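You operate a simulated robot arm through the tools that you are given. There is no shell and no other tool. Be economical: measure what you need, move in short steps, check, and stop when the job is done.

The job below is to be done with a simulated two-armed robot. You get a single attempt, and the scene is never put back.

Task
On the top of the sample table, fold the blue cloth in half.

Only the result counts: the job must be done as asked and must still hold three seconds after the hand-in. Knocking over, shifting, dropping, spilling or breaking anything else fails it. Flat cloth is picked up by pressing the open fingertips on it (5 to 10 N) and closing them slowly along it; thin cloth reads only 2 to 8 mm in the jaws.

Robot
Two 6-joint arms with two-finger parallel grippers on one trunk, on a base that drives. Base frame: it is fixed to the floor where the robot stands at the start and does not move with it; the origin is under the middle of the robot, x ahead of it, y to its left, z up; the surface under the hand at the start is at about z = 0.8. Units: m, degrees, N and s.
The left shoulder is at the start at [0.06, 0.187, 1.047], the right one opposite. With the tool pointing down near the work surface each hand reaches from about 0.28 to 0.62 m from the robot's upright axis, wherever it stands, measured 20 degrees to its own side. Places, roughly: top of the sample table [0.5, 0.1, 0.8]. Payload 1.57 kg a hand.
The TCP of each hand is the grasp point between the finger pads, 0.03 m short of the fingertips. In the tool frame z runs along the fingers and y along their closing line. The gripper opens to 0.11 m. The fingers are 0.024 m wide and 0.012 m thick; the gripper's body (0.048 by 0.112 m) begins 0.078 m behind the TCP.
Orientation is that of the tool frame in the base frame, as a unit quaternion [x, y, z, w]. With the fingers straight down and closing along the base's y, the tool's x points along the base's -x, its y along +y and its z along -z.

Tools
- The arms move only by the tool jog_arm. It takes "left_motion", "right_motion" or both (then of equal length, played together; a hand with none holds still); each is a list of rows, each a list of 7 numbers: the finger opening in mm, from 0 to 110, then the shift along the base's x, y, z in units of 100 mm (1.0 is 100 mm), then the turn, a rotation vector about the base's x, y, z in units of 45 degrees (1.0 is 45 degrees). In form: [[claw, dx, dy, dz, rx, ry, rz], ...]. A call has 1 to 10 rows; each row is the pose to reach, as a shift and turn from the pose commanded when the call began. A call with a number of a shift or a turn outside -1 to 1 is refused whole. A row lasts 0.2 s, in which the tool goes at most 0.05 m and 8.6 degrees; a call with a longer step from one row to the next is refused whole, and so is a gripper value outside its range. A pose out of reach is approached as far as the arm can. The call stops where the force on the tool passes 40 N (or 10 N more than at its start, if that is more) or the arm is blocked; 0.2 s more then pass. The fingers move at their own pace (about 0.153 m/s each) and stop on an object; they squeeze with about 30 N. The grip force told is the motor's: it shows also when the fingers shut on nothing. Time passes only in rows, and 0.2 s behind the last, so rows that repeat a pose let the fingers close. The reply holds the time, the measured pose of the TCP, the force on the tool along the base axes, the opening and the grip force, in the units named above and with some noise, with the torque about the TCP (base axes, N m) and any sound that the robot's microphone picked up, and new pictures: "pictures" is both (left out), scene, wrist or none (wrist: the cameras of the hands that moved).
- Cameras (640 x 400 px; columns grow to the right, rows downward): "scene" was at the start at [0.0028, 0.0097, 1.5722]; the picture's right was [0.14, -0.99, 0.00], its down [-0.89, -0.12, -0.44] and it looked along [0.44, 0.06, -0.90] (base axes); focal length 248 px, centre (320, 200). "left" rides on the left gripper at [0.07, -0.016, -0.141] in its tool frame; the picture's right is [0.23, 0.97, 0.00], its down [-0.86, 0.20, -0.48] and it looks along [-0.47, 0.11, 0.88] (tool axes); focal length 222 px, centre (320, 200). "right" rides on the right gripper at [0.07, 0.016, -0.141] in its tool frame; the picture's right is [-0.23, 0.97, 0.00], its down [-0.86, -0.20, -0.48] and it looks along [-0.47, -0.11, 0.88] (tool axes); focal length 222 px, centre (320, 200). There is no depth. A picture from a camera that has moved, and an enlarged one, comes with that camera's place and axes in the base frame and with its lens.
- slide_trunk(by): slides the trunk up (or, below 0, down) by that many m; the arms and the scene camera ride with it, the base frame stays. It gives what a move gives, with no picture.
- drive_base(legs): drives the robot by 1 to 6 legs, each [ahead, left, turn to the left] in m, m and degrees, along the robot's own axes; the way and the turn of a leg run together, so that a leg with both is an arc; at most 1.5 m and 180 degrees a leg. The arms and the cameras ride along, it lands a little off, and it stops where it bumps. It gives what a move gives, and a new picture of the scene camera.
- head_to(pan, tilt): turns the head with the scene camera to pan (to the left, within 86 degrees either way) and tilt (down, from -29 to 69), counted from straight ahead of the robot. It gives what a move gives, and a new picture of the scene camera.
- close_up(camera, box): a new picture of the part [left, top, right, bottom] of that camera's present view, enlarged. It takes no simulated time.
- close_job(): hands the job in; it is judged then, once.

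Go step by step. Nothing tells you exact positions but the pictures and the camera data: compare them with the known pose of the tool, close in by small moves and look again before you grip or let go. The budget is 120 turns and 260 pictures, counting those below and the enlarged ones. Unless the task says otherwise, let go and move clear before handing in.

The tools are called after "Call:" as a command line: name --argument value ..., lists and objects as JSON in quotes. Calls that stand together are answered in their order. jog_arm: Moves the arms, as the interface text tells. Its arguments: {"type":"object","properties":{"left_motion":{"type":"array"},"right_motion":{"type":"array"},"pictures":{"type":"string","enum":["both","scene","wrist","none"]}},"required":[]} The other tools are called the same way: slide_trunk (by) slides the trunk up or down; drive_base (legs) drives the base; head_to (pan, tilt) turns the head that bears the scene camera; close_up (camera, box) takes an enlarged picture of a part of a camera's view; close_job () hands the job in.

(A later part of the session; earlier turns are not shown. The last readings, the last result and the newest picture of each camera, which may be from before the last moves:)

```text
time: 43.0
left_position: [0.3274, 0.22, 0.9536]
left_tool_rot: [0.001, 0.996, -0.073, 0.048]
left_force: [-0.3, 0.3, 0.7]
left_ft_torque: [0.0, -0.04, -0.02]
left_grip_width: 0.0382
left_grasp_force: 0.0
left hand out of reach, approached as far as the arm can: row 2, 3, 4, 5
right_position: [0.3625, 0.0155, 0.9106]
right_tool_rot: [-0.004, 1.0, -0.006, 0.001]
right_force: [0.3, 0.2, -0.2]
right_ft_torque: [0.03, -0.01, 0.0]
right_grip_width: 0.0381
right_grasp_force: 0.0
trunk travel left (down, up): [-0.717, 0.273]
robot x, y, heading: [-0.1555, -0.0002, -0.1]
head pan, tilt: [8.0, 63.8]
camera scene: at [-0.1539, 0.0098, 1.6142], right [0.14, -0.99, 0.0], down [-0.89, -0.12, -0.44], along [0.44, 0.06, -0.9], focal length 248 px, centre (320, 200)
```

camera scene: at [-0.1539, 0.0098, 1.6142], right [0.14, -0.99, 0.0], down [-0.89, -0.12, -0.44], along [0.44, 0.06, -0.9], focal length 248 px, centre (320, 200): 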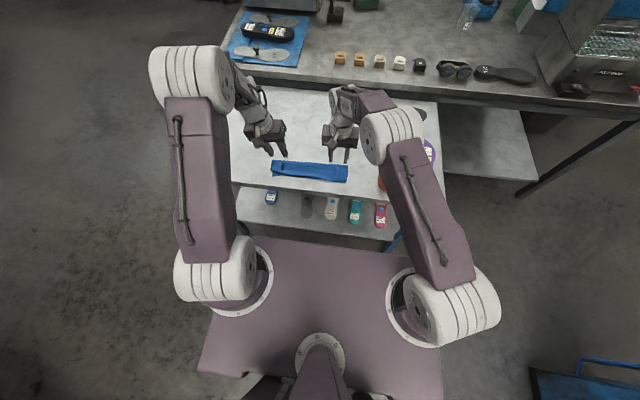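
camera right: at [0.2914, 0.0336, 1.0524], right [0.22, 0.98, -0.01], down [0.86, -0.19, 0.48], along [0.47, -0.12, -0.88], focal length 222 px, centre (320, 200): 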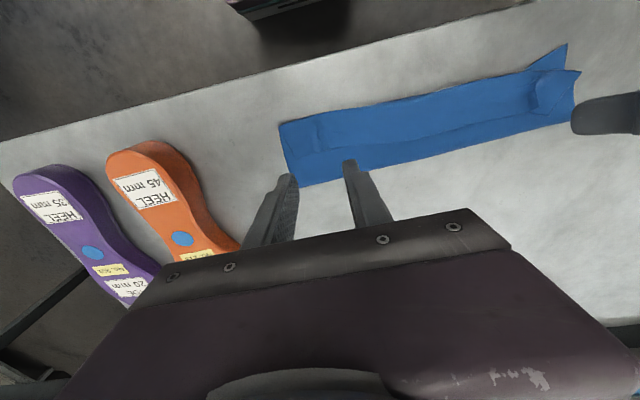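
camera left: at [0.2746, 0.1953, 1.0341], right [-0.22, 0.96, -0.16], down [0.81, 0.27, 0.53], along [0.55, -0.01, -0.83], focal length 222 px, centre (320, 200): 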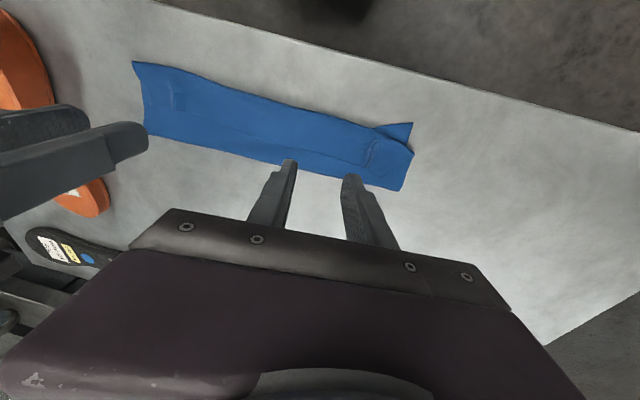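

Call:
jog_arm --left_motion '[[38, 0.02, 0, 0, 0.05, -0.15, 0], [38, 0.04, 0, 0, 0.1, -0.3, 0], [38, 0.06, 0, 0, 0.16, -0.45, 0], [38, 0.08, 0, 0, 0.18, -0.55, 0], [38, 0.08, 0, 0, 0.18, -0.55, 0]]' --pictures "none"

```text
time: 44.2
left_position: [0.3353, 0.2051, 0.9558]
left_tool_rot: [0.022, 0.974, -0.043, 0.223]
left_force: [-1.2, -1.1, -0.7]
left_ft_torque: [-0.01, 0.0, 0.01]
left_grip_width: 0.0379
left_grasp_force: 0.1
left hand out of reach, approached as far as the arm can: row 3, 4
right_position: [0.3618, 0.0161, 0.9097]
right_tool_rot: [-0.004, 1.0, -0.008, 0.001]
right_force: [0.7, 0.1, 1.3]
right_ft_torque: [0.02, 0.02, -0.03]
right_grip_width: 0.0381
right_grasp_force: 0.1
trunk travel left (down, up): [-0.717, 0.273]
robot x, y, heading: [-0.1549, 0.0021, 0.0]
head pan, tilt: [8.0, 63.8]
```

Call:
jog_arm --left_motion '[[38, 0.05, 0.05, 0, 0.05, 0, 0.04], [38, 0.1, 0.1, 0, 0.094, 0, 0.079], [38, 0.1, 0.1, 0, 0.094, 0, 0.079]]' --pictures "none"

```text
time: 45.0
left_position: [0.3436, 0.2281, 0.9554]
left_tool_rot: [0.001, 0.965, 0.042, 0.259]
left_force: [0.8, 0.1, 0.6]
left_ft_torque: [-0.02, -0.01, -0.01]
left_grip_width: 0.0378
left_grasp_force: 0.0
left hand out of reach, approached as far as the arm can: row 1, 2
right_position: [0.3623, 0.0154, 0.9108]
right_tool_rot: [-0.003, 1.0, -0.007, 0.0]
right_force: [0.0, 0.3, -0.4]
right_ft_torque: [-0.05, -0.01, 0.0]
right_grip_width: 0.038
right_grasp_force: 0.1
trunk travel left (down, up): [-0.717, 0.273]
robot x, y, heading: [-0.1614, 0.0047, -0.0]
head pan, tilt: [8.0, 63.8]
```

Call:
jog_arm --left_motion '[[38, 0.05, -0.02, 0, -0.027, 0.167, 0], [38, 0.1, -0.05, 0, -0.054, 0.333, 0], [38, 0.15, -0.08, 0, -0.081, 0.5, 0], [38, 0.2, -0.1, 0, -0.108, 0.667, 0.003], [38, 0.2, -0.1, 0, -0.108, 0.667, 0.003]]' --pictures "none"

```text
time: 46.2
left_position: [0.364, 0.2181, 0.9557]
left_tool_rot: [-0.001, 1.0, 0.0, 0.001]
left_force: [-0.1, -0.2, 0.5]
left_ft_torque: [0.01, 0.02, -0.03]
left_grip_width: 0.0379
left_grasp_force: 0.0
left hand out of reach, approached as far as the arm can: row 1
right_position: [0.3625, 0.0159, 0.9103]
right_tool_rot: [-0.004, 1.0, -0.008, 0.0]
right_force: [0.0, -0.5, 0.5]
right_ft_torque: [-0.02, -0.02, 0.01]
right_grip_width: 0.0383
right_grasp_force: 0.1
trunk travel left (down, up): [-0.717, 0.273]
robot x, y, heading: [-0.1568, -0.0014, -0.1]
head pan, tilt: [8.0, 63.8]
```

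The left hand is upright again. The hem edge is at x≈0.365, so I'll lower both hands to about 2 cm above it with the fingers on the hem side.

Call:
jog_arm --left_motion '[[38, -0.05, 0.02, -0.3, 0, 0, 0], [38, -0.09, 0.04, -0.6, 0, 0, 0], [38, -0.09, 0.04, -0.9, 0, 0, 0], [38, -0.09, 0.04, -1.0, 0, 0, 0], [38, -0.09, 0.04, -1.0, 0, 0, 0]]' --right_motion '[[38, -0.05, 0.0, -0.2, 0, 0, 0], [38, -0.08, 0.02, -0.4, 0, 0, 0], [38, -0.08, 0.02, -0.5, 0, 0, 0], [38, -0.08, 0.02, -0.55, 0, 0, 0], [38, -0.08, 0.02, -0.55, 0, 0, 0]]' --pictures "none"

Call:
close_up --camera "left" --box '[220, 90, 420, 215]'

Call:
close_up --camera "right" --box '[220, 90, 420, 215]'

```text
time: 47.4
left_position: [0.3544, 0.2221, 0.854]
left_tool_rot: [-0.001, 1.0, -0.001, 0.0]
left_force: [-0.5, 1.0, -0.1]
left_ft_torque: [0.03, 0.01, 0.0]
left_grip_width: 0.038
left_grasp_force: 0.0
right_position: [0.3544, 0.0179, 0.8571]
right_tool_rot: [-0.003, 1.0, -0.007, 0.001]
right_force: [0.1, 0.4, -0.3]
right_ft_torque: [0.01, -0.01, -0.02]
right_grip_width: 0.0382
right_grasp_force: 0.1
trunk travel left (down, up): [-0.717, 0.273]
robot x, y, heading: [-0.1593, -0.0015, 0.1]
head pan, tilt: [8.0, 63.8]
```

```text
3.20 times, centred on (320, 152) of left
camera zoom: at [0.2833, 0.2055, 0.9939], right [-0.23, 0.97, 0.0], down [0.85, 0.2, 0.48], along [0.47, 0.11, -0.88], focal length 711 px, centre (320, 352)
```

zoom: 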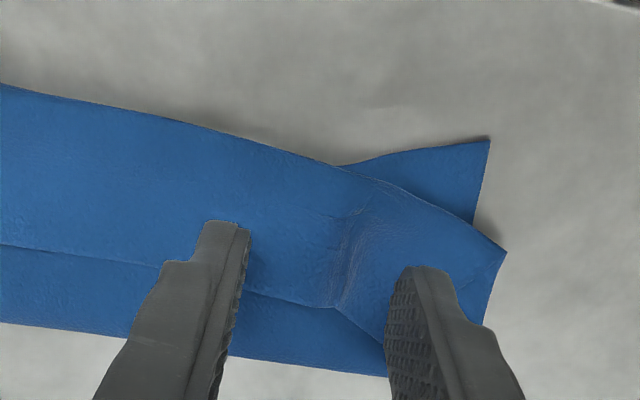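

```text
3.20 times, centred on (320, 152) of right
camera zoom: at [0.2835, 0.0364, 0.9977], right [0.22, 0.98, -0.01], down [0.86, -0.19, 0.48], along [0.47, -0.12, -0.88], focal length 711 px, centre (320, 352)
```

zoom: 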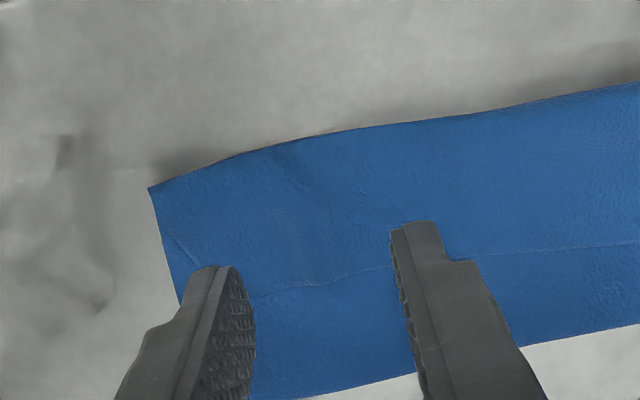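

The fingers are well placed over the hem. I'll lower until they touch.

Call:
jog_arm --left_motion '[[38, 0.04, 0, -0.1, 0, 0, 0], [38, 0.04, 0, -0.14, 0, 0, 0], [38, 0.04, 0, -0.16, 0, 0, 0], [38, 0.04, 0, -0.16, 0, 0, 0]]' --right_motion '[[38, 0.04, 0, -0.13, 0, 0, 0], [38, 0.04, 0, -0.17, 0, 0, 0], [38, 0.04, 0, -0.19, 0, 0, 0], [38, 0.04, 0, -0.19, 0, 0, 0]]' --pictures "none"

```text
time: 48.4
left_position: [0.3584, 0.2224, 0.8386]
left_tool_rot: [-0.001, 1.0, 0.0, 0.0]
left_force: [0.6, -0.1, -0.6]
left_ft_torque: [0.03, 0.01, 0.0]
left_grip_width: 0.0381
left_grasp_force: 0.1
right_position: [0.3593, 0.0187, 0.8363]
right_tool_rot: [-0.003, 1.0, -0.007, 0.001]
right_force: [0.2, 0.6, -0.7]
right_ft_torque: [0.02, -0.01, -0.04]
right_grip_width: 0.0381
right_grasp_force: 0.0
trunk travel left (down, up): [-0.717, 0.273]
robot x, y, heading: [-0.1526, 0.0007, -0.2]
head pan, tilt: [8.0, 63.8]
```

Call:
jog_arm --left_motion '[[38, 0, 0, -0.01, 0, 0, 0], [38, 0, 0, -0.02, 0, 0, 0], [38, 0, 0, -0.03, 0, 0, 0], [38, 0, 0, -0.03, 0, 0, 0]]' --right_motion '[[38, 0, 0, -0.005, 0, 0, 0], [38, 0, 0, -0.01, 0, 0, 0], [38, 0, 0, -0.015, 0, 0, 0], [38, 0, 0, -0.015, 0, 0, 0]]' --pictures "none"

```text
time: 49.4
left_position: [0.3592, 0.2234, 0.8353]
left_tool_rot: [0.0, 1.0, 0.001, 0.0]
left_force: [1.1, 0.0, 0.2]
left_ft_torque: [0.01, -0.03, -0.03]
left_grip_width: 0.038
left_grasp_force: 0.0
right_position: [0.3584, 0.0181, 0.8382]
right_tool_rot: [-0.004, 1.0, -0.007, 0.001]
right_force: [0.3, -0.4, 0.1]
right_ft_torque: [0.0, -0.02, 0.03]
right_grip_width: 0.038
right_grasp_force: 0.1
trunk travel left (down, up): [-0.717, 0.273]
robot x, y, heading: [-0.1586, -0.0018, -0.2]
head pan, tilt: [8.0, 63.8]
```

Call:
jog_arm --left_motion '[[38, 0, 0, -0.005, 0, 0, 0], [38, 0, 0, -0.01, 0, 0, 0], [38, 0, 0, -0.015, 0, 0, 0], [38, 0, 0, -0.015, 0, 0, 0]]' --right_motion '[[38, 0, 0, -0.01, 0, 0, 0], [38, 0, 0, -0.015, 0, 0, 0], [38, 0, 0, -0.025, 0, 0, 0], [38, 0, 0, -0.025, 0, 0, 0]]' --pictures "none"

```text
time: 50.4
left_position: [0.3601, 0.2224, 0.8336]
left_tool_rot: [-0.001, 1.0, 0.001, 0.0]
left_force: [0.4, -0.9, 0.5]
left_ft_torque: [0.01, -0.01, 0.03]
left_grip_width: 0.038
left_grasp_force: 0.0
right_position: [0.3569, 0.0186, 0.8345]
right_tool_rot: [-0.003, 1.0, -0.006, 0.001]
right_force: [0.0, 0.9, -0.1]
right_ft_torque: [0.01, -0.02, -0.03]
right_grip_width: 0.038
right_grasp_force: 0.1
trunk travel left (down, up): [-0.717, 0.273]
robot x, y, heading: [-0.1538, 0.004, -0.3]
head pan, tilt: [8.0, 63.8]
```

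Call:
jog_arm --left_motion '[[38, 0, 0, -0.005, 0, 0, 0], [38, 0, 0, -0.01, 0, 0, 0], [38, 0, 0, -0.01, 0, 0, 0]]' --right_motion '[[38, 0, 0, -0.005, 0, 0, 0], [38, 0, 0, -0.01, 0, 0, 0], [38, 0, 0, -0.01, 0, 0, 0]]' --pictures "none"

```text
time: 51.2
left_position: [0.3585, 0.2218, 0.8337]
left_tool_rot: [-0.001, 1.0, 0.0, 0.001]
left_force: [1.0, 1.0, 1.6]
left_ft_torque: [0.02, -0.01, -0.02]
left_grip_width: 0.0378
left_grasp_force: 0.0
right_position: [0.3576, 0.0184, 0.8334]
right_tool_rot: [-0.005, 1.0, -0.008, 0.001]
right_force: [0.0, 0.9, 0.7]
right_ft_torque: [0.03, -0.04, -0.05]
right_grip_width: 0.038
right_grasp_force: 0.0
trunk travel left (down, up): [-0.717, 0.273]
robot x, y, heading: [-0.1567, 0.003, -0.2]
head pan, tilt: [8.0, 63.8]
```

Call:
jog_arm --left_motion '[[38, 0, 0, -0.005, 0, 0, 0], [38, 0, 0, -0.008, 0, 0, 0], [38, 0, 0, -0.008, 0, 0, 0]]' --right_motion '[[38, 0, 0, -0.005, 0, 0, 0], [38, 0, 0, -0.01, 0, 0, 0], [38, 0, 0, -0.01, 0, 0, 0]]' --pictures "none"

```text
time: 52.0
left_position: [0.359, 0.2214, 0.8332]
left_tool_rot: [0.0, 1.0, 0.0, 0.0]
left_force: [1.1, 0.0, 5.1]
left_ft_torque: [0.05, -0.02, -0.03]
left_grip_width: 0.0379
left_grasp_force: 0.1
right_position: [0.3573, 0.0193, 0.8322]
right_tool_rot: [-0.003, 1.0, -0.006, 0.001]
right_force: [0.9, -0.9, 5.7]
right_ft_torque: [0.07, -0.03, -0.02]
right_grip_width: 0.0376
right_grasp_force: 0.0
trunk travel left (down, up): [-0.717, 0.273]
robot x, y, heading: [-0.155, 0.003, -0.1]
head pan, tilt: [8.0, 63.8]
```

Both press with 5–6 N. I'll close slowly again.

Call:
jog_arm --left_motion '[[34, 0, -0.005, 0, 0, 0, 0], [31, 0, -0.01, 0, 0, 0, 0], [28, 0, -0.015, 0, 0, 0, 0], [25, 0, -0.02, 0, 0, 0, 0], [22, 0, -0.025, 0, 0, 0, 0], [19, 0, -0.03, 0, 0, 0, 0], [16, 0, -0.035, 0, 0, 0, 0], [13, 0, -0.04, 0, 0, 0, 0], [10, 0, -0.045, 0, 0, 0, 0], [7, 0, -0.05, 0, 0, 0, 0]]' --right_motion '[[34, 0, 0.005, 0, 0, 0, 0], [31, 0, 0.01, 0, 0, 0, 0], [28, 0, 0.015, 0, 0, 0, 0], [25, 0, 0.02, 0, 0, 0, 0], [22, 0, 0.025, 0, 0, 0, 0], [19, 0, 0.03, 0, 0, 0, 0], [16, 0, 0.035, 0, 0, 0, 0], [13, 0, 0.04, 0, 0, 0, 0], [10, 0, 0.045, 0, 0, 0, 0], [7, 0, 0.05, 0, 0, 0, 0]]' --pictures "none"

Call:
jog_arm --left_motion '[[5, 0, 0, 0, 0, 0, 0], [3, 0, 0, 0, 0, 0, 0], [1, 0, 0, 0, 0, 0, 0], [0, 0, 0, 0, 0, 0, 0], [0, 0, 0, 0, 0, 0, 0]]' --right_motion '[[5, 0, 0, 0, 0, 0, 0], [3, 0, 0, 0, 0, 0, 0], [1, 0, 0, 0, 0, 0, 0], [0, 0, 0, 0, 0, 0, 0], [0, 0, 0, 0, 0, 0, 0]]' --pictures "wrist"

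```text
time: 54.2
left_position: [0.3574, 0.2159, 0.8328]
left_tool_rot: [-0.001, 1.0, 0.001, 0.001]
left_force: [0.6, -3.0, 12.5]
left_ft_torque: [-0.03, 0.01, 0.03]
left_grip_width: 0.0068
left_grasp_force: 5.8
right_position: [0.3553, 0.0246, 0.8339]
right_tool_rot: [-0.004, 1.0, -0.007, 0.001]
right_force: [-0.1, 2.3, 2.6]
right_ft_torque: [0.12, 0.02, 0.01]
right_grip_width: 0.0095
right_grasp_force: 1.9
trunk travel left (down, up): [-0.717, 0.273]
robot x, y, heading: [-0.1571, -0.0034, -0.2]
head pan, tilt: [8.0, 63.8]
```

```text
time: 55.4
left_position: [0.3595, 0.217, 0.8325]
left_tool_rot: [0.0, 1.0, 0.0, 0.001]
left_force: [0.5, -11.8, 12.9]
left_ft_torque: [-0.34, -0.02, 0.01]
left_grip_width: 0.0042
left_grasp_force: 24.4
right_position: [0.3569, 0.0241, 0.8336]
right_tool_rot: [-0.003, 1.0, -0.006, 0.002]
right_force: [0.9, 10.7, 0.6]
right_ft_torque: [0.4, 0.01, 0.0]
right_grip_width: 0.0039
right_grasp_force: 24.9
trunk travel left (down, up): [-0.717, 0.273]
robot x, y, heading: [-0.1585, 0.0003, -0.1]
head pan, tilt: [8.0, 63.8]
camera right: at [0.2861, 0.0414, 0.9749], right [0.22, 0.98, -0.01], down [0.85, -0.19, 0.48], along [0.47, -0.12, -0.88], focal length 222 px, centre (320, 200)
camera left: at [0.2876, 0.2011, 0.9732], right [-0.23, 0.97, 0.0], down [0.85, 0.2, 0.48], along [0.47, 0.11, -0.88], focal length 222 px, centre (320, 200)
```

right: 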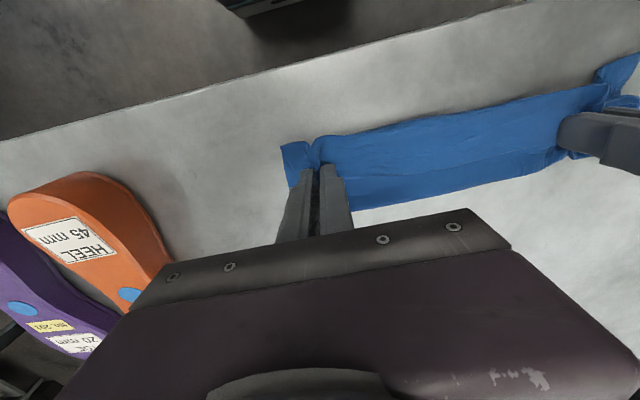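
left: 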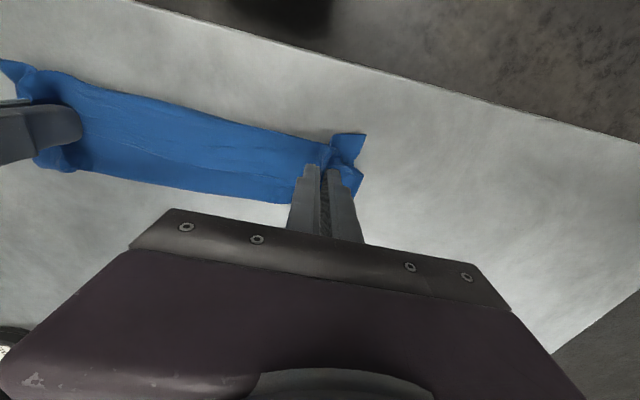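

The jaws read about 4 mm, so they may hold two layers. I'll ease the tension and lift 3 cm to see.

Call:
jog_arm --left_motion '[[0, 0, -0.03, 0.05, 0, 0, 0], [0, 0, -0.04, 0.2, 0, 0, 0], [0, 0, -0.04, 0.4, 0, 0, 0], [0, 0, -0.04, 0.4, 0, 0, 0]]' --right_motion '[[0, 0, 0.03, 0.05, 0, 0, 0], [0, 0, 0.04, 0.2, 0, 0, 0], [0, 0, 0.04, 0.4, 0, 0, 0], [0, 0, 0.04, 0.4, 0, 0, 0]]' --pictures "wrist"

Call:
close_up --camera "scene" --box '[230, 110, 390, 210]'

```text
time: 56.4
left_position: [0.3575, 0.2126, 0.8734]
left_tool_rot: [0.0, 1.0, 0.0, 0.0]
left_force: [0.1, 0.5, -0.6]
left_ft_torque: [0.02, 0.01, 0.03]
left_grip_width: 0.0038
left_grasp_force: 24.9
right_position: [0.3591, 0.0271, 0.8722]
right_tool_rot: [-0.004, 1.0, -0.007, 0.0]
right_force: [-0.3, -0.9, 0.4]
right_ft_torque: [-0.02, 0.02, 0.0]
right_grip_width: 0.0039
right_grasp_force: 24.8
trunk travel left (down, up): [-0.717, 0.273]
robot x, y, heading: [-0.1548, -0.0035, 0.0]
head pan, tilt: [8.0, 63.8]
camera right: at [0.2884, 0.0458, 1.0138], right [0.22, 0.98, -0.01], down [0.86, -0.19, 0.48], along [0.47, -0.12, -0.88], focal length 222 px, centre (320, 200)
camera left: at [0.2884, 0.1974, 1.0124], right [-0.23, 0.97, 0.0], down [0.85, 0.2, 0.48], along [0.47, 0.11, -0.88], focal length 222 px, centre (320, 200)
```

right: 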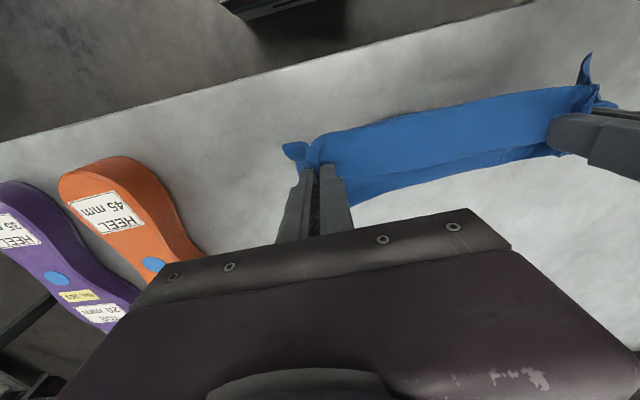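
left: 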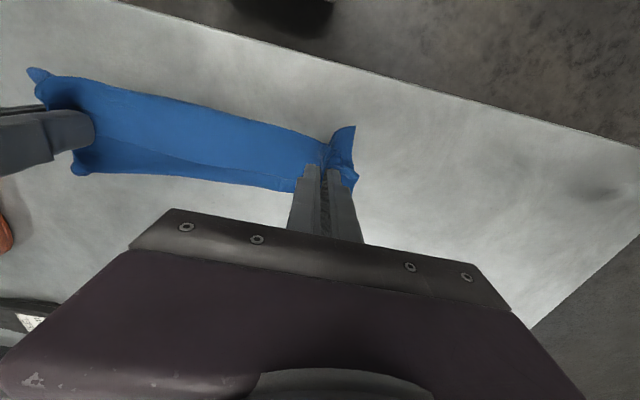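

```text
4.00 times, centred on (310, 160) of scene
camera zoom: at [-0.1534, 0.0101, 1.6142], right [0.14, -0.99, 0.0], down [-0.89, -0.12, -0.44], along [0.44, 0.06, -0.9], focal length 993 px, centre (360, 360)
```

zoom: 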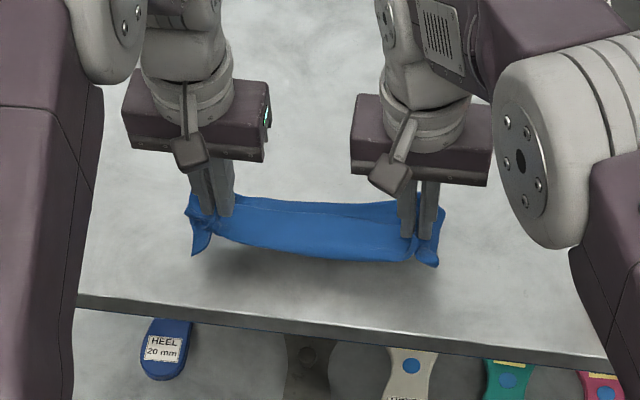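

Both grips caught all the layers, so the whole bundle is lifted. That lets me carry it 8 cm further onto the table, lay it down and spread the pinches open again.

Call:
jog_arm --left_motion '[[0, 0, 0, 0.15, 0, 0, 0], [0, 0.2, 0, 0.15, 0, 0, 0], [0, 0.4, 0, 0.15, 0, 0, 0], [0, 0.6, 0, 0.15, 0, 0, 0], [0, 0.75, 0, 0.1, 0, 0, 0], [0, 0.75, 0, -0.1, 0, 0, 0], [0, 0.75, 0, -0.3, 0, 0, 0], [0, 0.75, 0, -0.38, 0, 0, 0], [0, 0.75, 0, -0.38, 0, 0, 0]]' --right_motion '[[0, 0, 0, 0.15, 0, 0, 0], [0, 0.2, 0, 0.15, 0, 0, 0], [0, 0.4, 0, 0.15, 0, 0, 0], [0, 0.6, 0, 0.15, 0, 0, 0], [0, 0.75, 0, 0.1, 0, 0, 0], [0, 0.75, 0, -0.1, 0, 0, 0], [0, 0.75, 0, -0.3, 0, 0, 0], [0, 0.75, 0, -0.38, 0, 0, 0], [0, 0.75, 0, -0.38, 0, 0, 0]]' --pictures "none"

Call:
jog_arm --left_motion '[[6, 0, 0.02, 0, 0, 0, 0], [12, 0, 0.03, 0, 0, 0, 0], [20, 0, 0.05, 0, 0, 0, 0], [28, 0, 0.06, 0, 0, 0, 0], [36, 0, 0.06, 0, 0, 0, 0], [44, 0, 0.06, 0, 0, 0, 0], [44, 0, 0.06, 0, 0, 0, 0]]' --right_motion '[[6, 0, -0.02, 0, 0, 0, 0], [12, 0, -0.03, 0, 0, 0, 0], [20, 0, -0.05, 0, 0, 0, 0], [28, 0, -0.06, 0, 0, 0, 0], [36, 0, -0.06, 0, 0, 0, 0], [44, 0, -0.06, 0, 0, 0, 0], [44, 0, -0.06, 0, 0, 0, 0]]' --pictures "wrist"

```text
time: 58.4
left_position: [0.4314, 0.2112, 0.8339]
left_tool_rot: [-0.002, 1.0, -0.003, 0.0]
left_force: [-5.9, -28.3, 2.3]
left_ft_torque: [-0.92, 0.17, 0.05]
left_grip_width: 0.0051
left_grasp_force: 25.4
right_position: [0.3943, 0.0144, 0.8446]
right_tool_rot: [-0.003, 1.0, -0.005, 0.001]
right_force: [5.7, 29.4, -1.6]
right_ft_torque: [0.89, -0.24, -0.21]
right_grip_width: 0.0045
right_grasp_force: 25.2
right hand out of reach, approached as far as the arm can: row 3, 4, 5, 6, 7, 8, 9
trunk travel left (down, up): [-0.717, 0.273]
robot x, y, heading: [-0.1552, 0.0001, -0.1]
head pan, tilt: [8.0, 63.8]
```

```text
time: 60.0
left_position: [0.4318, 0.2194, 0.835]
left_tool_rot: [-0.001, 1.0, 0.0, 0.0]
left_force: [0.0, -0.4, 0.4]
left_ft_torque: [0.03, 0.0, 0.01]
left_grip_width: 0.0439
left_grasp_force: 0.1
right_position: [0.3954, 0.0071, 0.8456]
right_tool_rot: [-0.003, 1.0, -0.007, 0.001]
right_force: [0.5, 0.4, -0.2]
right_ft_torque: [-0.02, -0.01, 0.02]
right_grip_width: 0.0438
right_grasp_force: 0.1
trunk travel left (down, up): [-0.717, 0.273]
robot x, y, heading: [-0.1562, 0.0017, -0.0]
head pan, tilt: [8.0, 63.8]
camera right: at [0.3258, 0.025, 0.9863], right [0.22, 0.98, -0.01], down [0.86, -0.19, 0.48], along [0.47, -0.12, -0.88], focal length 222 px, centre (320, 200)
camera left: at [0.3617, 0.2035, 0.9749], right [-0.23, 0.97, 0.0], down [0.85, 0.2, 0.48], along [0.47, 0.11, -0.88], focal length 222 px, centre (320, 200)
```

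right: 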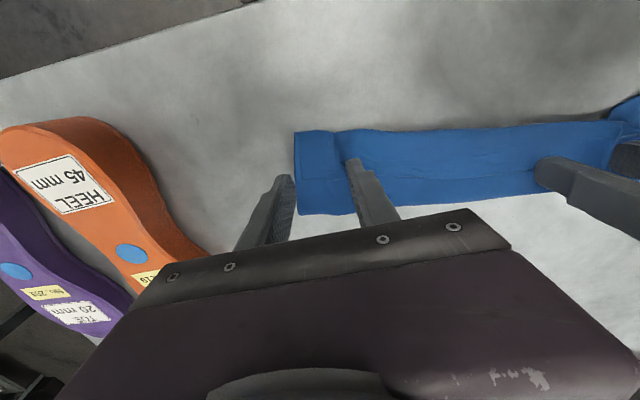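
left: 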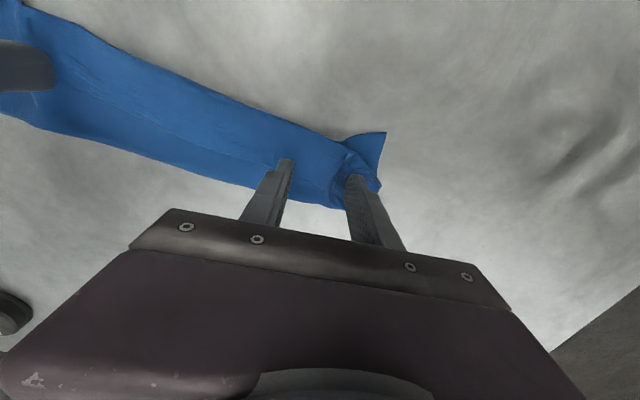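

The right arm reached its limit, so the bundle is now slightly rotated but still well on the table. I'll lift clear, drive forward 10 cm for reach and look.

Call:
jog_arm --left_motion '[[44, 0, 0, 0.3, 0, 0, 0], [44, 0, 0.1, 0.7, 0, 0, 0], [44, -0.1, 0.4, 1.0, 0, 0, 0], [44, -0.2, 0.6, 1.0, 0, 0, 0]]' --right_motion '[[44, 0, 0, 0.3, 0, 0, 0], [44, 0, -0.1, 0.7, 0, 0, 0], [44, -0.1, -0.4, 1.0, 0, 0, 0], [44, -0.2, -0.7, 1.0, 0, 0, 0]]' --pictures "none"

Call:
drive_base --legs '[[0.08, 0, 0]]'

Call:
close_up --camera "scene" --box '[250, 130, 370, 205]'

```text
time: 61.0
left_position: [0.4149, 0.2791, 0.9342]
left_tool_rot: [-0.001, 1.0, 0.0, 0.0]
left_force: [0.5, -0.2, 0.0]
left_ft_torque: [0.0, 0.02, -0.02]
left_grip_width: 0.0439
left_grasp_force: 0.0
right_position: [0.3727, -0.0617, 0.946]
right_tool_rot: [-0.004, 1.0, -0.008, 0.001]
right_force: [0.1, -0.6, 0.5]
right_ft_torque: [0.04, 0.01, 0.01]
right_grip_width: 0.0438
right_grasp_force: 0.1
trunk travel left (down, up): [-0.717, 0.273]
robot x, y, heading: [-0.1593, -0.0025, -0.0]
head pan, tilt: [8.0, 63.8]
```

```text
time: 62.1
left_position: [0.4955, 0.2787, 0.9342]
left_tool_rot: [-0.002, 1.0, 0.001, 0.001]
left_force: [-0.5, 1.1, -0.7]
left_ft_torque: [-0.01, 0.02, 0.0]
left_grip_width: 0.044
left_grasp_force: 0.1
right_position: [0.4552, -0.0626, 0.9457]
right_tool_rot: [-0.003, 1.0, -0.007, 0.0]
right_force: [0.5, 0.3, -0.1]
right_ft_torque: [0.0, -0.01, -0.04]
right_grip_width: 0.044
right_grasp_force: 0.1
trunk travel left (down, up): [-0.717, 0.273]
robot x, y, heading: [-0.0726, -0.0024, 0.1]
head pan, tilt: [8.0, 63.8]
camera scene: at [-0.0735, 0.0096, 1.6143], right [0.14, -0.99, 0.0], down [-0.89, -0.12, -0.44], along [0.44, 0.06, -0.9], focal length 248 px, centre (320, 200)
```

scene: 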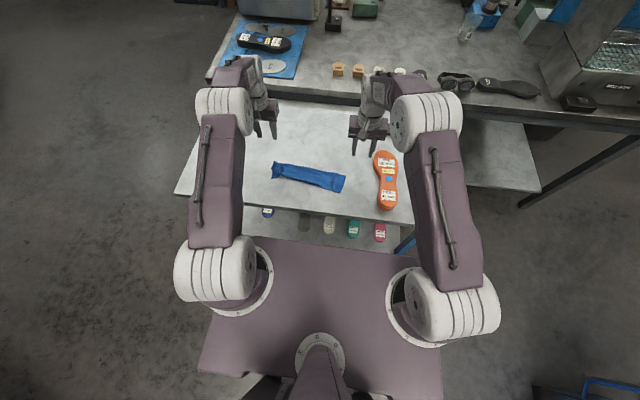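

```text
5.33 times, centred on (310, 168) of scene
camera zoom: at [-0.0735, 0.0096, 1.6143], right [0.14, -0.99, 0.0], down [-0.89, -0.12, -0.44], along [0.44, 0.06, -0.9], focal length 1324 px, centre (373, 373)
```

zoom: 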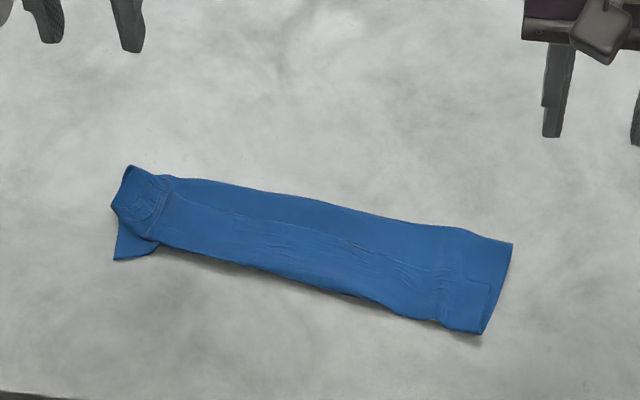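

The bundle now lies at about 5° with the hem turned back roughly 5 cm on top. I'll unroll it like a tread: with the fingers across the strip, one finger pins the flap while the other, on the hem, is drawn toward the robot as the gripper opens. First I turn both grippers a quarter turn.

Call:
jog_arm --left_motion '[[12, -0.1, -0.1, 0, 0, 0, -0.18], [12, -0.2, -0.2, 0, 0, 0, -0.36], [12, -0.3, -0.3, 0, 0, 0, -0.54], [12, -0.4, -0.4, 0, 0, 0, -0.72], [12, -0.5, -0.5, 0, 0, 0, -0.9], [12, -0.5, -0.5, 0, 0, 0, -1.0]]' --right_motion '[[12, 0, 0.1, 0, 0, 0, 0.18], [12, 0, 0.2, 0, 0, 0, 0.36], [12, 0, 0.4, 0, 0, 0, 0.54], [12, 0, 0.6, 0, 0, 0, 0.72], [12, 0, 0.8, 0, 0, 0, 0.9], [12, 0, 0.8, 0, 0, 0, 1.0]]' --pictures "none"

Call:
jog_arm --left_motion '[[12, 0, 0, 0, 0, 0, -0.18], [12, 0, 0, 0, 0, 0, -0.36], [12, 0, -0.1, 0, 0, 0, -0.54], [12, 0, -0.2, 0, 0, 0, -0.72], [12, 0, -0.28, 0, 0, 0, -0.9], [12, 0, -0.28, 0, 0, 0, -1.0]]' --right_motion '[[12, -0.1, 0.1, 0, 0, 0, 0.18], [12, -0.2, 0.2, 0, 0, 0, 0.36], [12, -0.3, 0.3, 0, 0, 0, 0.54], [12, -0.3, 0.4, 0, 0, 0, 0.72], [12, -0.3, 0.42, 0, 0, 0, 0.88], [12, -0.3, 0.42, 0, 0, 0, 0.88]]'

```text
time: 63.5
left_position: [0.4466, 0.2276, 0.9335]
left_tool_rot: [0.383, 0.924, 0.0, 0.0]
left_force: [0.1, -0.2, 0.0]
left_ft_torque: [0.03, 0.0, 0.01]
left_grip_width: 0.012
left_grasp_force: 0.1
right_position: [0.4567, 0.0211, 0.9458]
right_tool_rot: [-0.387, 0.922, -0.006, 0.004]
right_force: [0.1, -0.4, -0.6]
right_ft_torque: [-0.01, -0.02, -0.04]
right_grip_width: 0.0119
right_grasp_force: 0.1
trunk travel left (down, up): [-0.717, 0.273]
robot x, y, heading: [-0.0717, -0.0008, 0.0]
head pan, tilt: [8.0, 63.8]
```

```text
time: 64.9
left_position: [0.4469, 0.2003, 0.9342]
left_tool_rot: [0.707, 0.707, -0.001, 0.0]
left_force: [0.1, 0.3, 0.3]
left_ft_torque: [-0.02, -0.02, 0.0]
left_grip_width: 0.012
left_grasp_force: 0.1
right_position: [0.4263, 0.0618, 0.9454]
right_tool_rot: [-0.677, 0.736, -0.005, 0.005]
right_force: [-0.7, 0.1, -0.4]
right_ft_torque: [0.0, 0.01, -0.01]
right_grip_width: 0.0119
right_grasp_force: 0.0
trunk travel left (down, up): [-0.717, 0.273]
robot x, y, heading: [-0.0746, 0.0012, 0.0]
head pan, tilt: [8.0, 63.8]
camera scene: at [-0.0729, 0.0099, 1.6142], right [0.14, -0.99, 0.0], down [-0.89, -0.12, -0.44], along [0.44, 0.06, -0.9], focal length 248 px, centre (320, 200)
camera right: at [0.4013, -0.0072, 1.0875], right [-0.95, 0.31, -0.01], down [0.27, 0.83, 0.48], along [0.16, 0.46, -0.88], focal length 222 px, centre (320, 200)
camera left: at [0.4294, 0.2709, 1.0736], right [0.97, 0.23, 0.0], down [0.2, -0.85, 0.48], along [0.11, -0.47, -0.88], focal length 222 px, centre (320, 200)
```

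scene: 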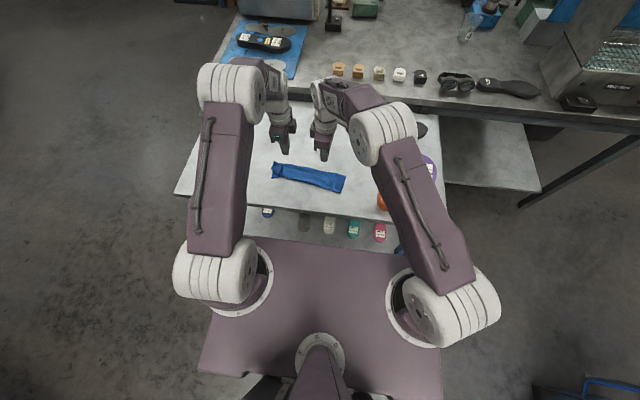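
right: 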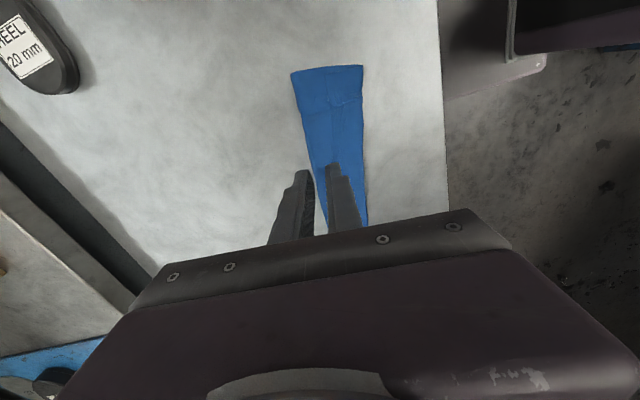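
left: 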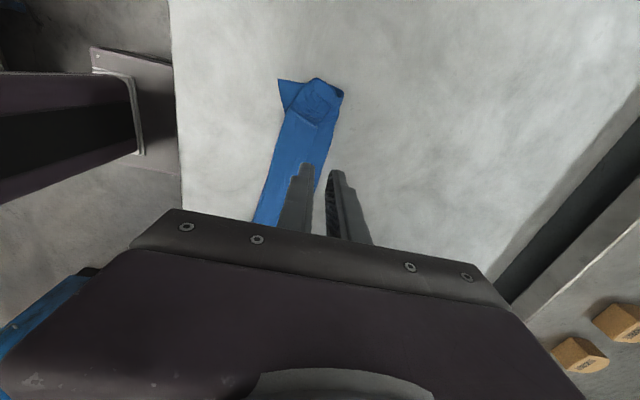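

Both grippers are across the strip, with a good view of each end. I'll zoom in to locate the hem edge.

Call:
close_up --camera "right" --box '[260, 50, 420, 150]'

Call:
close_up --camera "right" --box '[260, 130, 420, 230]'

Call:
close_up --camera "left" --box '[230, 60, 390, 160]'

Call:
close_up --camera "scene" --box '[264, 152, 352, 207]'

```text
4.00 times, centred on (340, 100) of right
camera zoom: at [0.4013, -0.0072, 1.0875], right [-0.95, 0.31, -0.01], down [0.27, 0.83, 0.48], along [0.16, 0.46, -0.88], focal length 888 px, centre (240, 600)
```

zoom: 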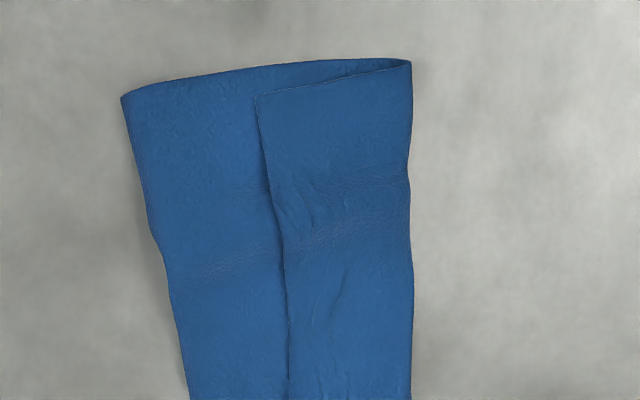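

```text
4.00 times, centred on (340, 180) of right
camera zoom: at [0.4013, -0.0072, 1.0875], right [-0.95, 0.31, -0.01], down [0.27, 0.83, 0.48], along [0.16, 0.46, -0.88], focal length 888 px, centre (240, 280)
```

zoom: 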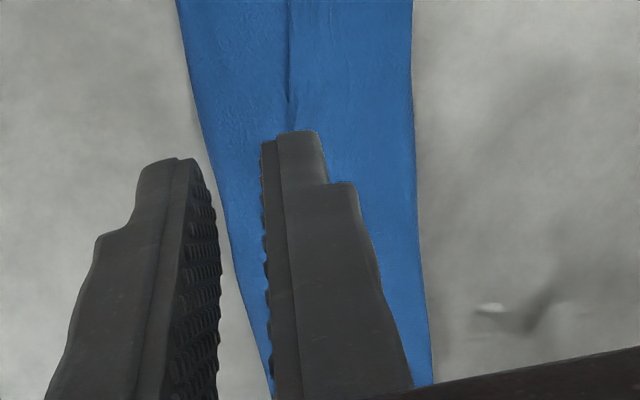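

```text
4.00 times, centred on (310, 110) of left
camera zoom: at [0.4294, 0.2709, 1.0736], right [0.97, 0.23, 0.0], down [0.2, -0.85, 0.48], along [0.11, -0.47, -0.88], focal length 888 px, centre (360, 560)
```

zoom: 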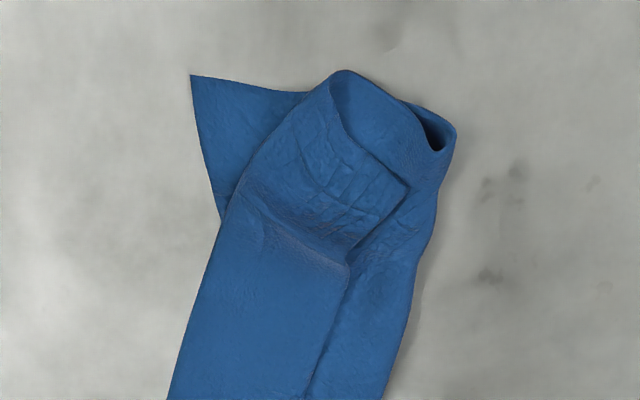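

```text
7.27 times, centred on (308, 180) of scene
camera zoom: at [-0.0729, 0.0099, 1.6142], right [0.14, -0.99, 0.0], down [-0.89, -0.12, -0.44], along [0.44, 0.06, -0.9], focal length 1805 px, centre (407, 349)
```

zoom: 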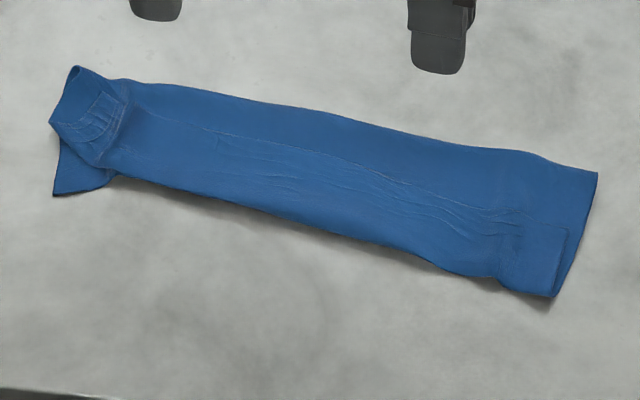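

The hem edge lies at about x=0.415 (y=0.06) and x=0.437 (y=0.19). I'll lower both hands so their finger pairs straddle that edge.

Call:
jog_arm --left_motion '[[10, -0.05, -0.1, -0.3, 0, 0, 0], [10, -0.1, -0.1, -0.6, 0, 0, 0], [10, -0.1, -0.1, -0.85, 0, 0, 0], [10, -0.1, -0.1, -0.85, 0, 0, 0]]' --right_motion '[[10, -0.05, 0, -0.3, 0, 0, 0], [10, -0.11, 0, -0.6, 0, 0, 0], [10, -0.11, 0, -0.97, 0, 0, 0], [10, -0.11, 0, -0.97, 0, 0, 0]]' --pictures "none"

Call:
close_up --camera "right" --box '[240, 110, 400, 210]'

Call:
close_up --camera "left" --box '[240, 110, 400, 210]'

```text
time: 65.9
left_position: [0.4366, 0.1899, 0.8486]
left_tool_rot: [0.706, 0.708, -0.001, -0.001]
left_force: [0.0, -0.4, 0.1]
left_ft_torque: [-0.01, -0.01, 0.0]
left_grip_width: 0.0098
left_grasp_force: 0.1
right_position: [0.4114, 0.0585, 0.8477]
right_tool_rot: [-0.676, 0.737, -0.004, 0.006]
right_force: [-0.5, 0.0, -1.2]
right_ft_torque: [-0.01, 0.01, -0.01]
right_grip_width: 0.0099
right_grasp_force: 0.0
trunk travel left (down, up): [-0.717, 0.273]
robot x, y, heading: [-0.0749, 0.0012, -0.1]
head pan, tilt: [8.0, 63.8]
```

```text
4.00 times, centred on (320, 160) of right
camera zoom: at [0.387, -0.0096, 0.9893], right [-0.95, 0.31, -0.01], down [0.27, 0.83, 0.48], along [0.16, 0.46, -0.88], focal length 888 px, centre (320, 360)
```

zoom: 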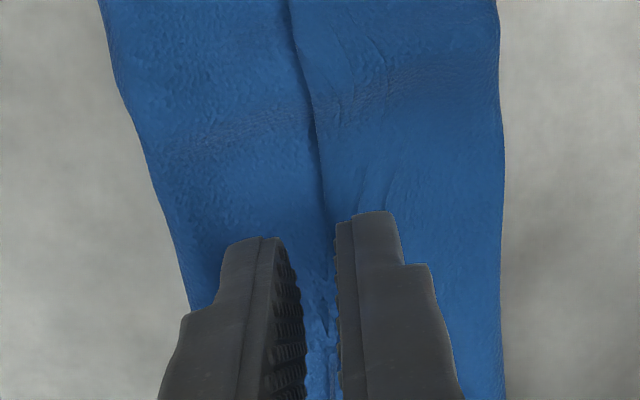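

```text
4.00 times, centred on (320, 160) of left
camera zoom: at [0.4194, 0.2607, 0.9904], right [0.97, 0.23, 0.0], down [0.2, -0.85, 0.48], along [0.11, -0.47, -0.88], focal length 888 px, centre (320, 360)
```

zoom: 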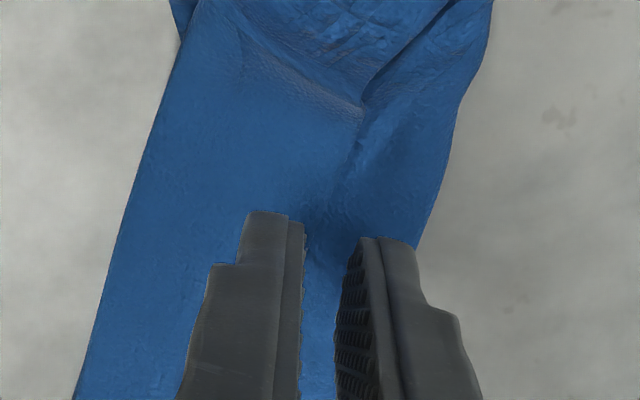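

Both finger pairs straddle the hem edge nicely. I'll press down gently.

Call:
jog_arm --left_motion '[[10, 0, 0, -0.1, 0, 0, 0], [10, 0, 0, -0.14, 0, 0, 0], [10, 0, 0, -0.15, 0, 0, 0], [10, 0, 0, -0.16, 0, 0, 0], [10, 0, 0, -0.16, 0, 0, 0]]' --right_motion '[[10, 0, 0, -0.1, 0, 0, 0], [10, 0, 0, -0.13, 0, 0, 0], [10, 0, 0, -0.14, 0, 0, 0], [10, 0, 0, -0.15, 0, 0, 0], [10, 0, 0, -0.15, 0, 0, 0]]' --pictures "none"

```text
time: 67.1
left_position: [0.4366, 0.1905, 0.8336]
left_tool_rot: [0.707, 0.708, 0.0, -0.001]
left_force: [-0.9, 0.8, 1.3]
left_ft_torque: [0.02, 0.01, -0.01]
left_grip_width: 0.01
left_grasp_force: 0.0
right_position: [0.4145, 0.0597, 0.8348]
right_tool_rot: [-0.675, 0.737, -0.005, 0.005]
right_force: [0.4, 0.1, 0.2]
right_ft_torque: [0.0, -0.02, -0.03]
right_grip_width: 0.0097
right_grasp_force: 0.1
trunk travel left (down, up): [-0.717, 0.273]
robot x, y, heading: [-0.0738, -0.0014, -0.1]
head pan, tilt: [8.0, 63.8]
```

Call:
jog_arm --left_motion '[[10, 0, 0, -0.006, 0, 0, 0], [10, 0, 0, -0.012, 0, 0, 0], [10, 0, 0, -0.012, 0, 0, 0]]' --right_motion '[[10, 0, 0, -0.01, 0, 0, 0], [10, 0, 0, -0.02, 0, 0, 0], [10, 0, 0, -0.022, 0, 0, 0], [10, 0, 0, -0.022, 0, 0, 0]]' --pictures "none"

```text
refused: give rows for one hand, or as many for the one as for the other
```

Call:
jog_arm --left_motion '[[10, 0, 0, -0.006, 0, 0, 0], [10, 0, 0, -0.01, 0, 0, 0], [10, 0, 0, -0.01, 0, 0, 0]]' --right_motion '[[10, 0, 0, -0.01, 0, 0, 0], [10, 0, 0, -0.02, 0, 0, 0], [10, 0, 0, -0.02, 0, 0, 0]]' --pictures "none"

```text
time: 67.9
left_position: [0.4363, 0.1913, 0.8328]
left_tool_rot: [0.706, 0.708, 0.0, 0.001]
left_force: [1.0, 0.7, 6.1]
left_ft_torque: [-0.01, -0.01, -0.01]
left_grip_width: 0.0098
left_grasp_force: 0.1
right_position: [0.4155, 0.0596, 0.8338]
right_tool_rot: [-0.676, 0.737, -0.004, 0.006]
right_force: [0.3, -0.1, 6.1]
right_ft_torque: [0.01, 0.01, 0.02]
right_grip_width: 0.0101
right_grasp_force: 0.1
trunk travel left (down, up): [-0.717, 0.273]
robot x, y, heading: [-0.0769, 0.0013, -0.1]
head pan, tilt: [8.0, 63.8]
```

Both press with 6 N. Now I open the grippers while the hands follow, so the far fingers stay put and the near fingers drag the hem toward the robot.

Call:
jog_arm --left_motion '[[16, -0.03, 0, 0, 0, 0, 0], [22, -0.06, 0, 0, 0, 0, 0], [28, -0.09, 0, 0, 0, 0, 0], [34, -0.12, 0, 0, 0, 0, 0], [40, -0.15, 0, 0, 0, 0, 0], [40, -0.15, 0, 0, 0, 0, 0]]' --right_motion '[[16, -0.03, 0.003, 0, 0, 0, 0], [22, -0.06, 0.006, 0, 0, 0, 0], [28, -0.09, 0.009, 0, 0, 0, 0], [34, -0.12, 0.012, 0, 0, 0, 0], [40, -0.15, 0.015, 0, 0, 0, 0], [40, -0.15, 0.015, 0, 0, 0, 0]]' --pictures "wrist"

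Call:
close_up --camera "right" --box '[220, 90, 420, 215]'

Call:
close_up --camera "left" --box '[220, 90, 420, 215]'

```text
time: 69.3
left_position: [0.4203, 0.19, 0.8317]
left_tool_rot: [0.707, 0.708, 0.0, 0.001]
left_force: [1.6, -0.6, 10.6]
left_ft_torque: [0.03, 0.22, -0.01]
left_grip_width: 0.0385
left_grasp_force: 0.2
right_position: [0.3991, 0.0611, 0.8325]
right_tool_rot: [-0.675, 0.737, -0.005, 0.005]
right_force: [-0.5, -0.7, 2.4]
right_ft_torque: [0.0, 0.05, 0.01]
right_grip_width: 0.0386
right_grasp_force: 0.1
trunk travel left (down, up): [-0.717, 0.273]
robot x, y, heading: [-0.0767, -0.0007, 0.1]
head pan, tilt: [8.0, 63.8]
camera right: at [0.3751, -0.0068, 0.9739], right [-0.95, 0.31, -0.01], down [0.27, 0.83, 0.48], along [0.16, 0.46, -0.88], focal length 222 px, centre (320, 200)
camera left: at [0.4035, 0.2606, 0.973], right [0.97, 0.23, 0.0], down [0.2, -0.85, 0.48], along [0.11, -0.47, -0.88], focal length 222 px, centre (320, 200)
```

right: 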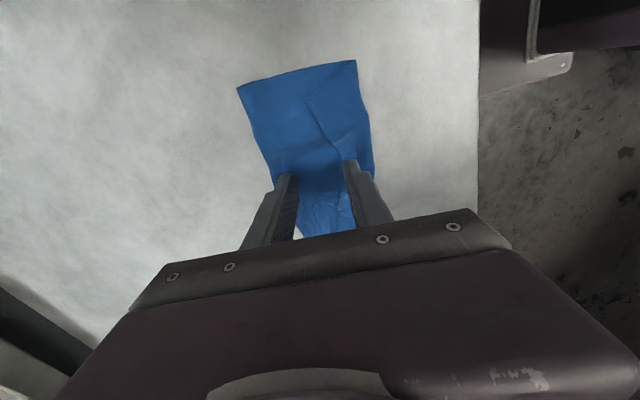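
left: 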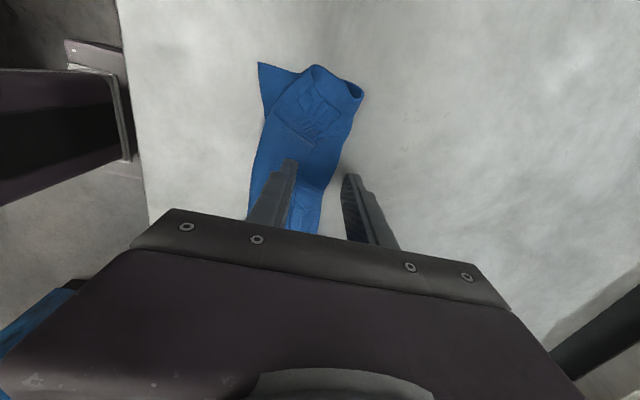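

```text
3.20 times, centred on (320, 152) of right
camera zoom: at [0.3751, -0.0068, 0.9739], right [-0.95, 0.31, -0.01], down [0.27, 0.83, 0.48], along [0.16, 0.46, -0.88], focal length 711 px, centre (320, 352)
```

zoom: 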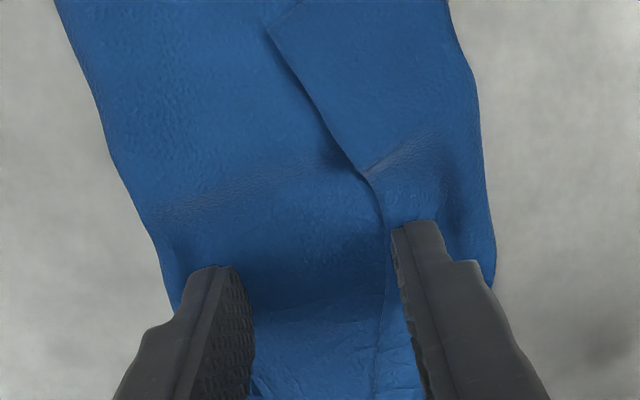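

```text
3.20 times, centred on (320, 152) of left
camera zoom: at [0.4035, 0.2606, 0.973], right [0.97, 0.23, 0.0], down [0.2, -0.85, 0.48], along [0.11, -0.47, -0.88], focal length 711 px, centre (320, 352)
```

zoom: 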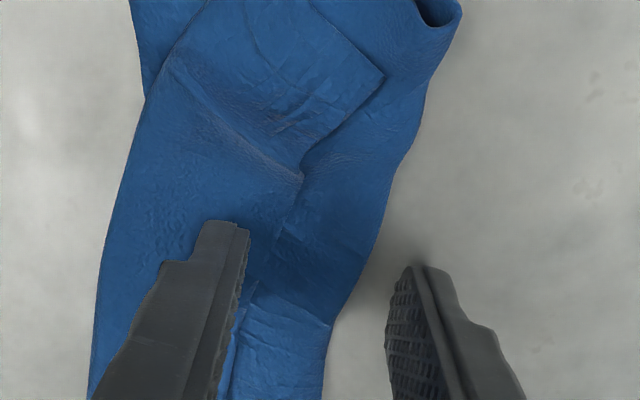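

The tread motion works: on the right the hem is sliding back toward the near crease. The left far finger slipped off the back, so I'll hold the left hand still as an anchor and continue with the right.

Call:
jog_arm --right_motion '[[46, -0.03, 0.003, -0.005, 0, 0, 0], [52, -0.06, 0.006, -0.005, 0, 0, 0], [58, -0.09, 0.009, -0.005, 0, 0, 0], [64, -0.12, 0.012, -0.005, 0, 0, 0], [70, -0.15, 0.015, -0.005, 0, 0, 0], [76, -0.18, 0.018, -0.005, 0, 0, 0], [76, -0.18, 0.018, -0.005, 0, 0, 0]]' --pictures "none"

Call:
close_up --camera "right" --box '[200, 40, 440, 190]'

Call:
close_up --camera "left" --box '[200, 50, 440, 200]'

```text
time: 70.9
left_position: [0.4213, 0.19, 0.8336]
left_tool_rot: [0.707, 0.707, 0.001, 0.001]
left_force: [2.2, -0.1, 10.8]
left_ft_torque: [-0.03, 0.26, 0.0]
left_grip_width: 0.039
left_grasp_force: 0.1
right_position: [0.3822, 0.064, 0.8329]
right_tool_rot: [-0.675, 0.738, -0.006, 0.006]
right_force: [0.8, 0.7, 3.6]
right_ft_torque: [0.0, 0.16, 0.0]
right_grip_width: 0.0747
right_grasp_force: 0.0
trunk travel left (down, up): [-0.717, 0.273]
robot x, y, heading: [-0.0731, 0.0011, -0.1]
head pan, tilt: [8.0, 63.8]
```

```text
2.67 times, centred on (320, 115) of right
camera zoom: at [0.3569, -0.0045, 0.974], right [-0.95, 0.31, -0.01], down [0.27, 0.83, 0.48], along [0.16, 0.46, -0.88], focal length 592 px, centre (320, 427)
```

zoom: 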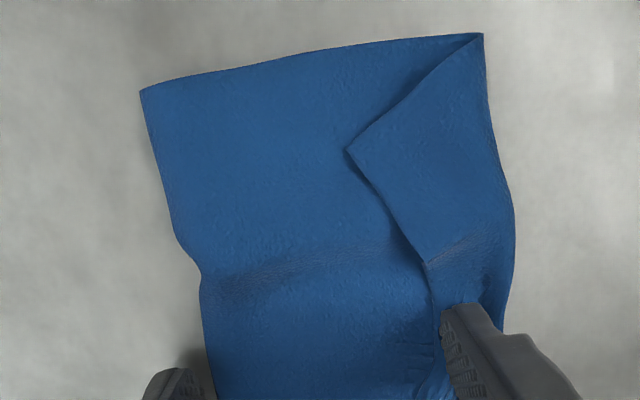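

```text
2.67 times, centred on (320, 125) of left
camera zoom: at [0.4034, 0.2606, 0.973], right [0.97, 0.23, 0.0], down [0.2, -0.85, 0.48], along [0.11, -0.47, -0.88], focal length 592 px, centre (320, 400)
```

zoom: 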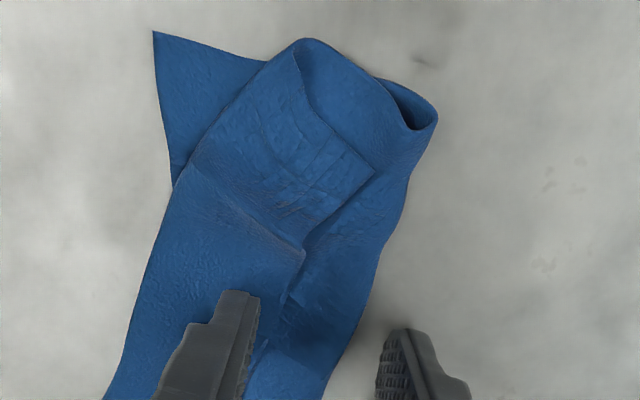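

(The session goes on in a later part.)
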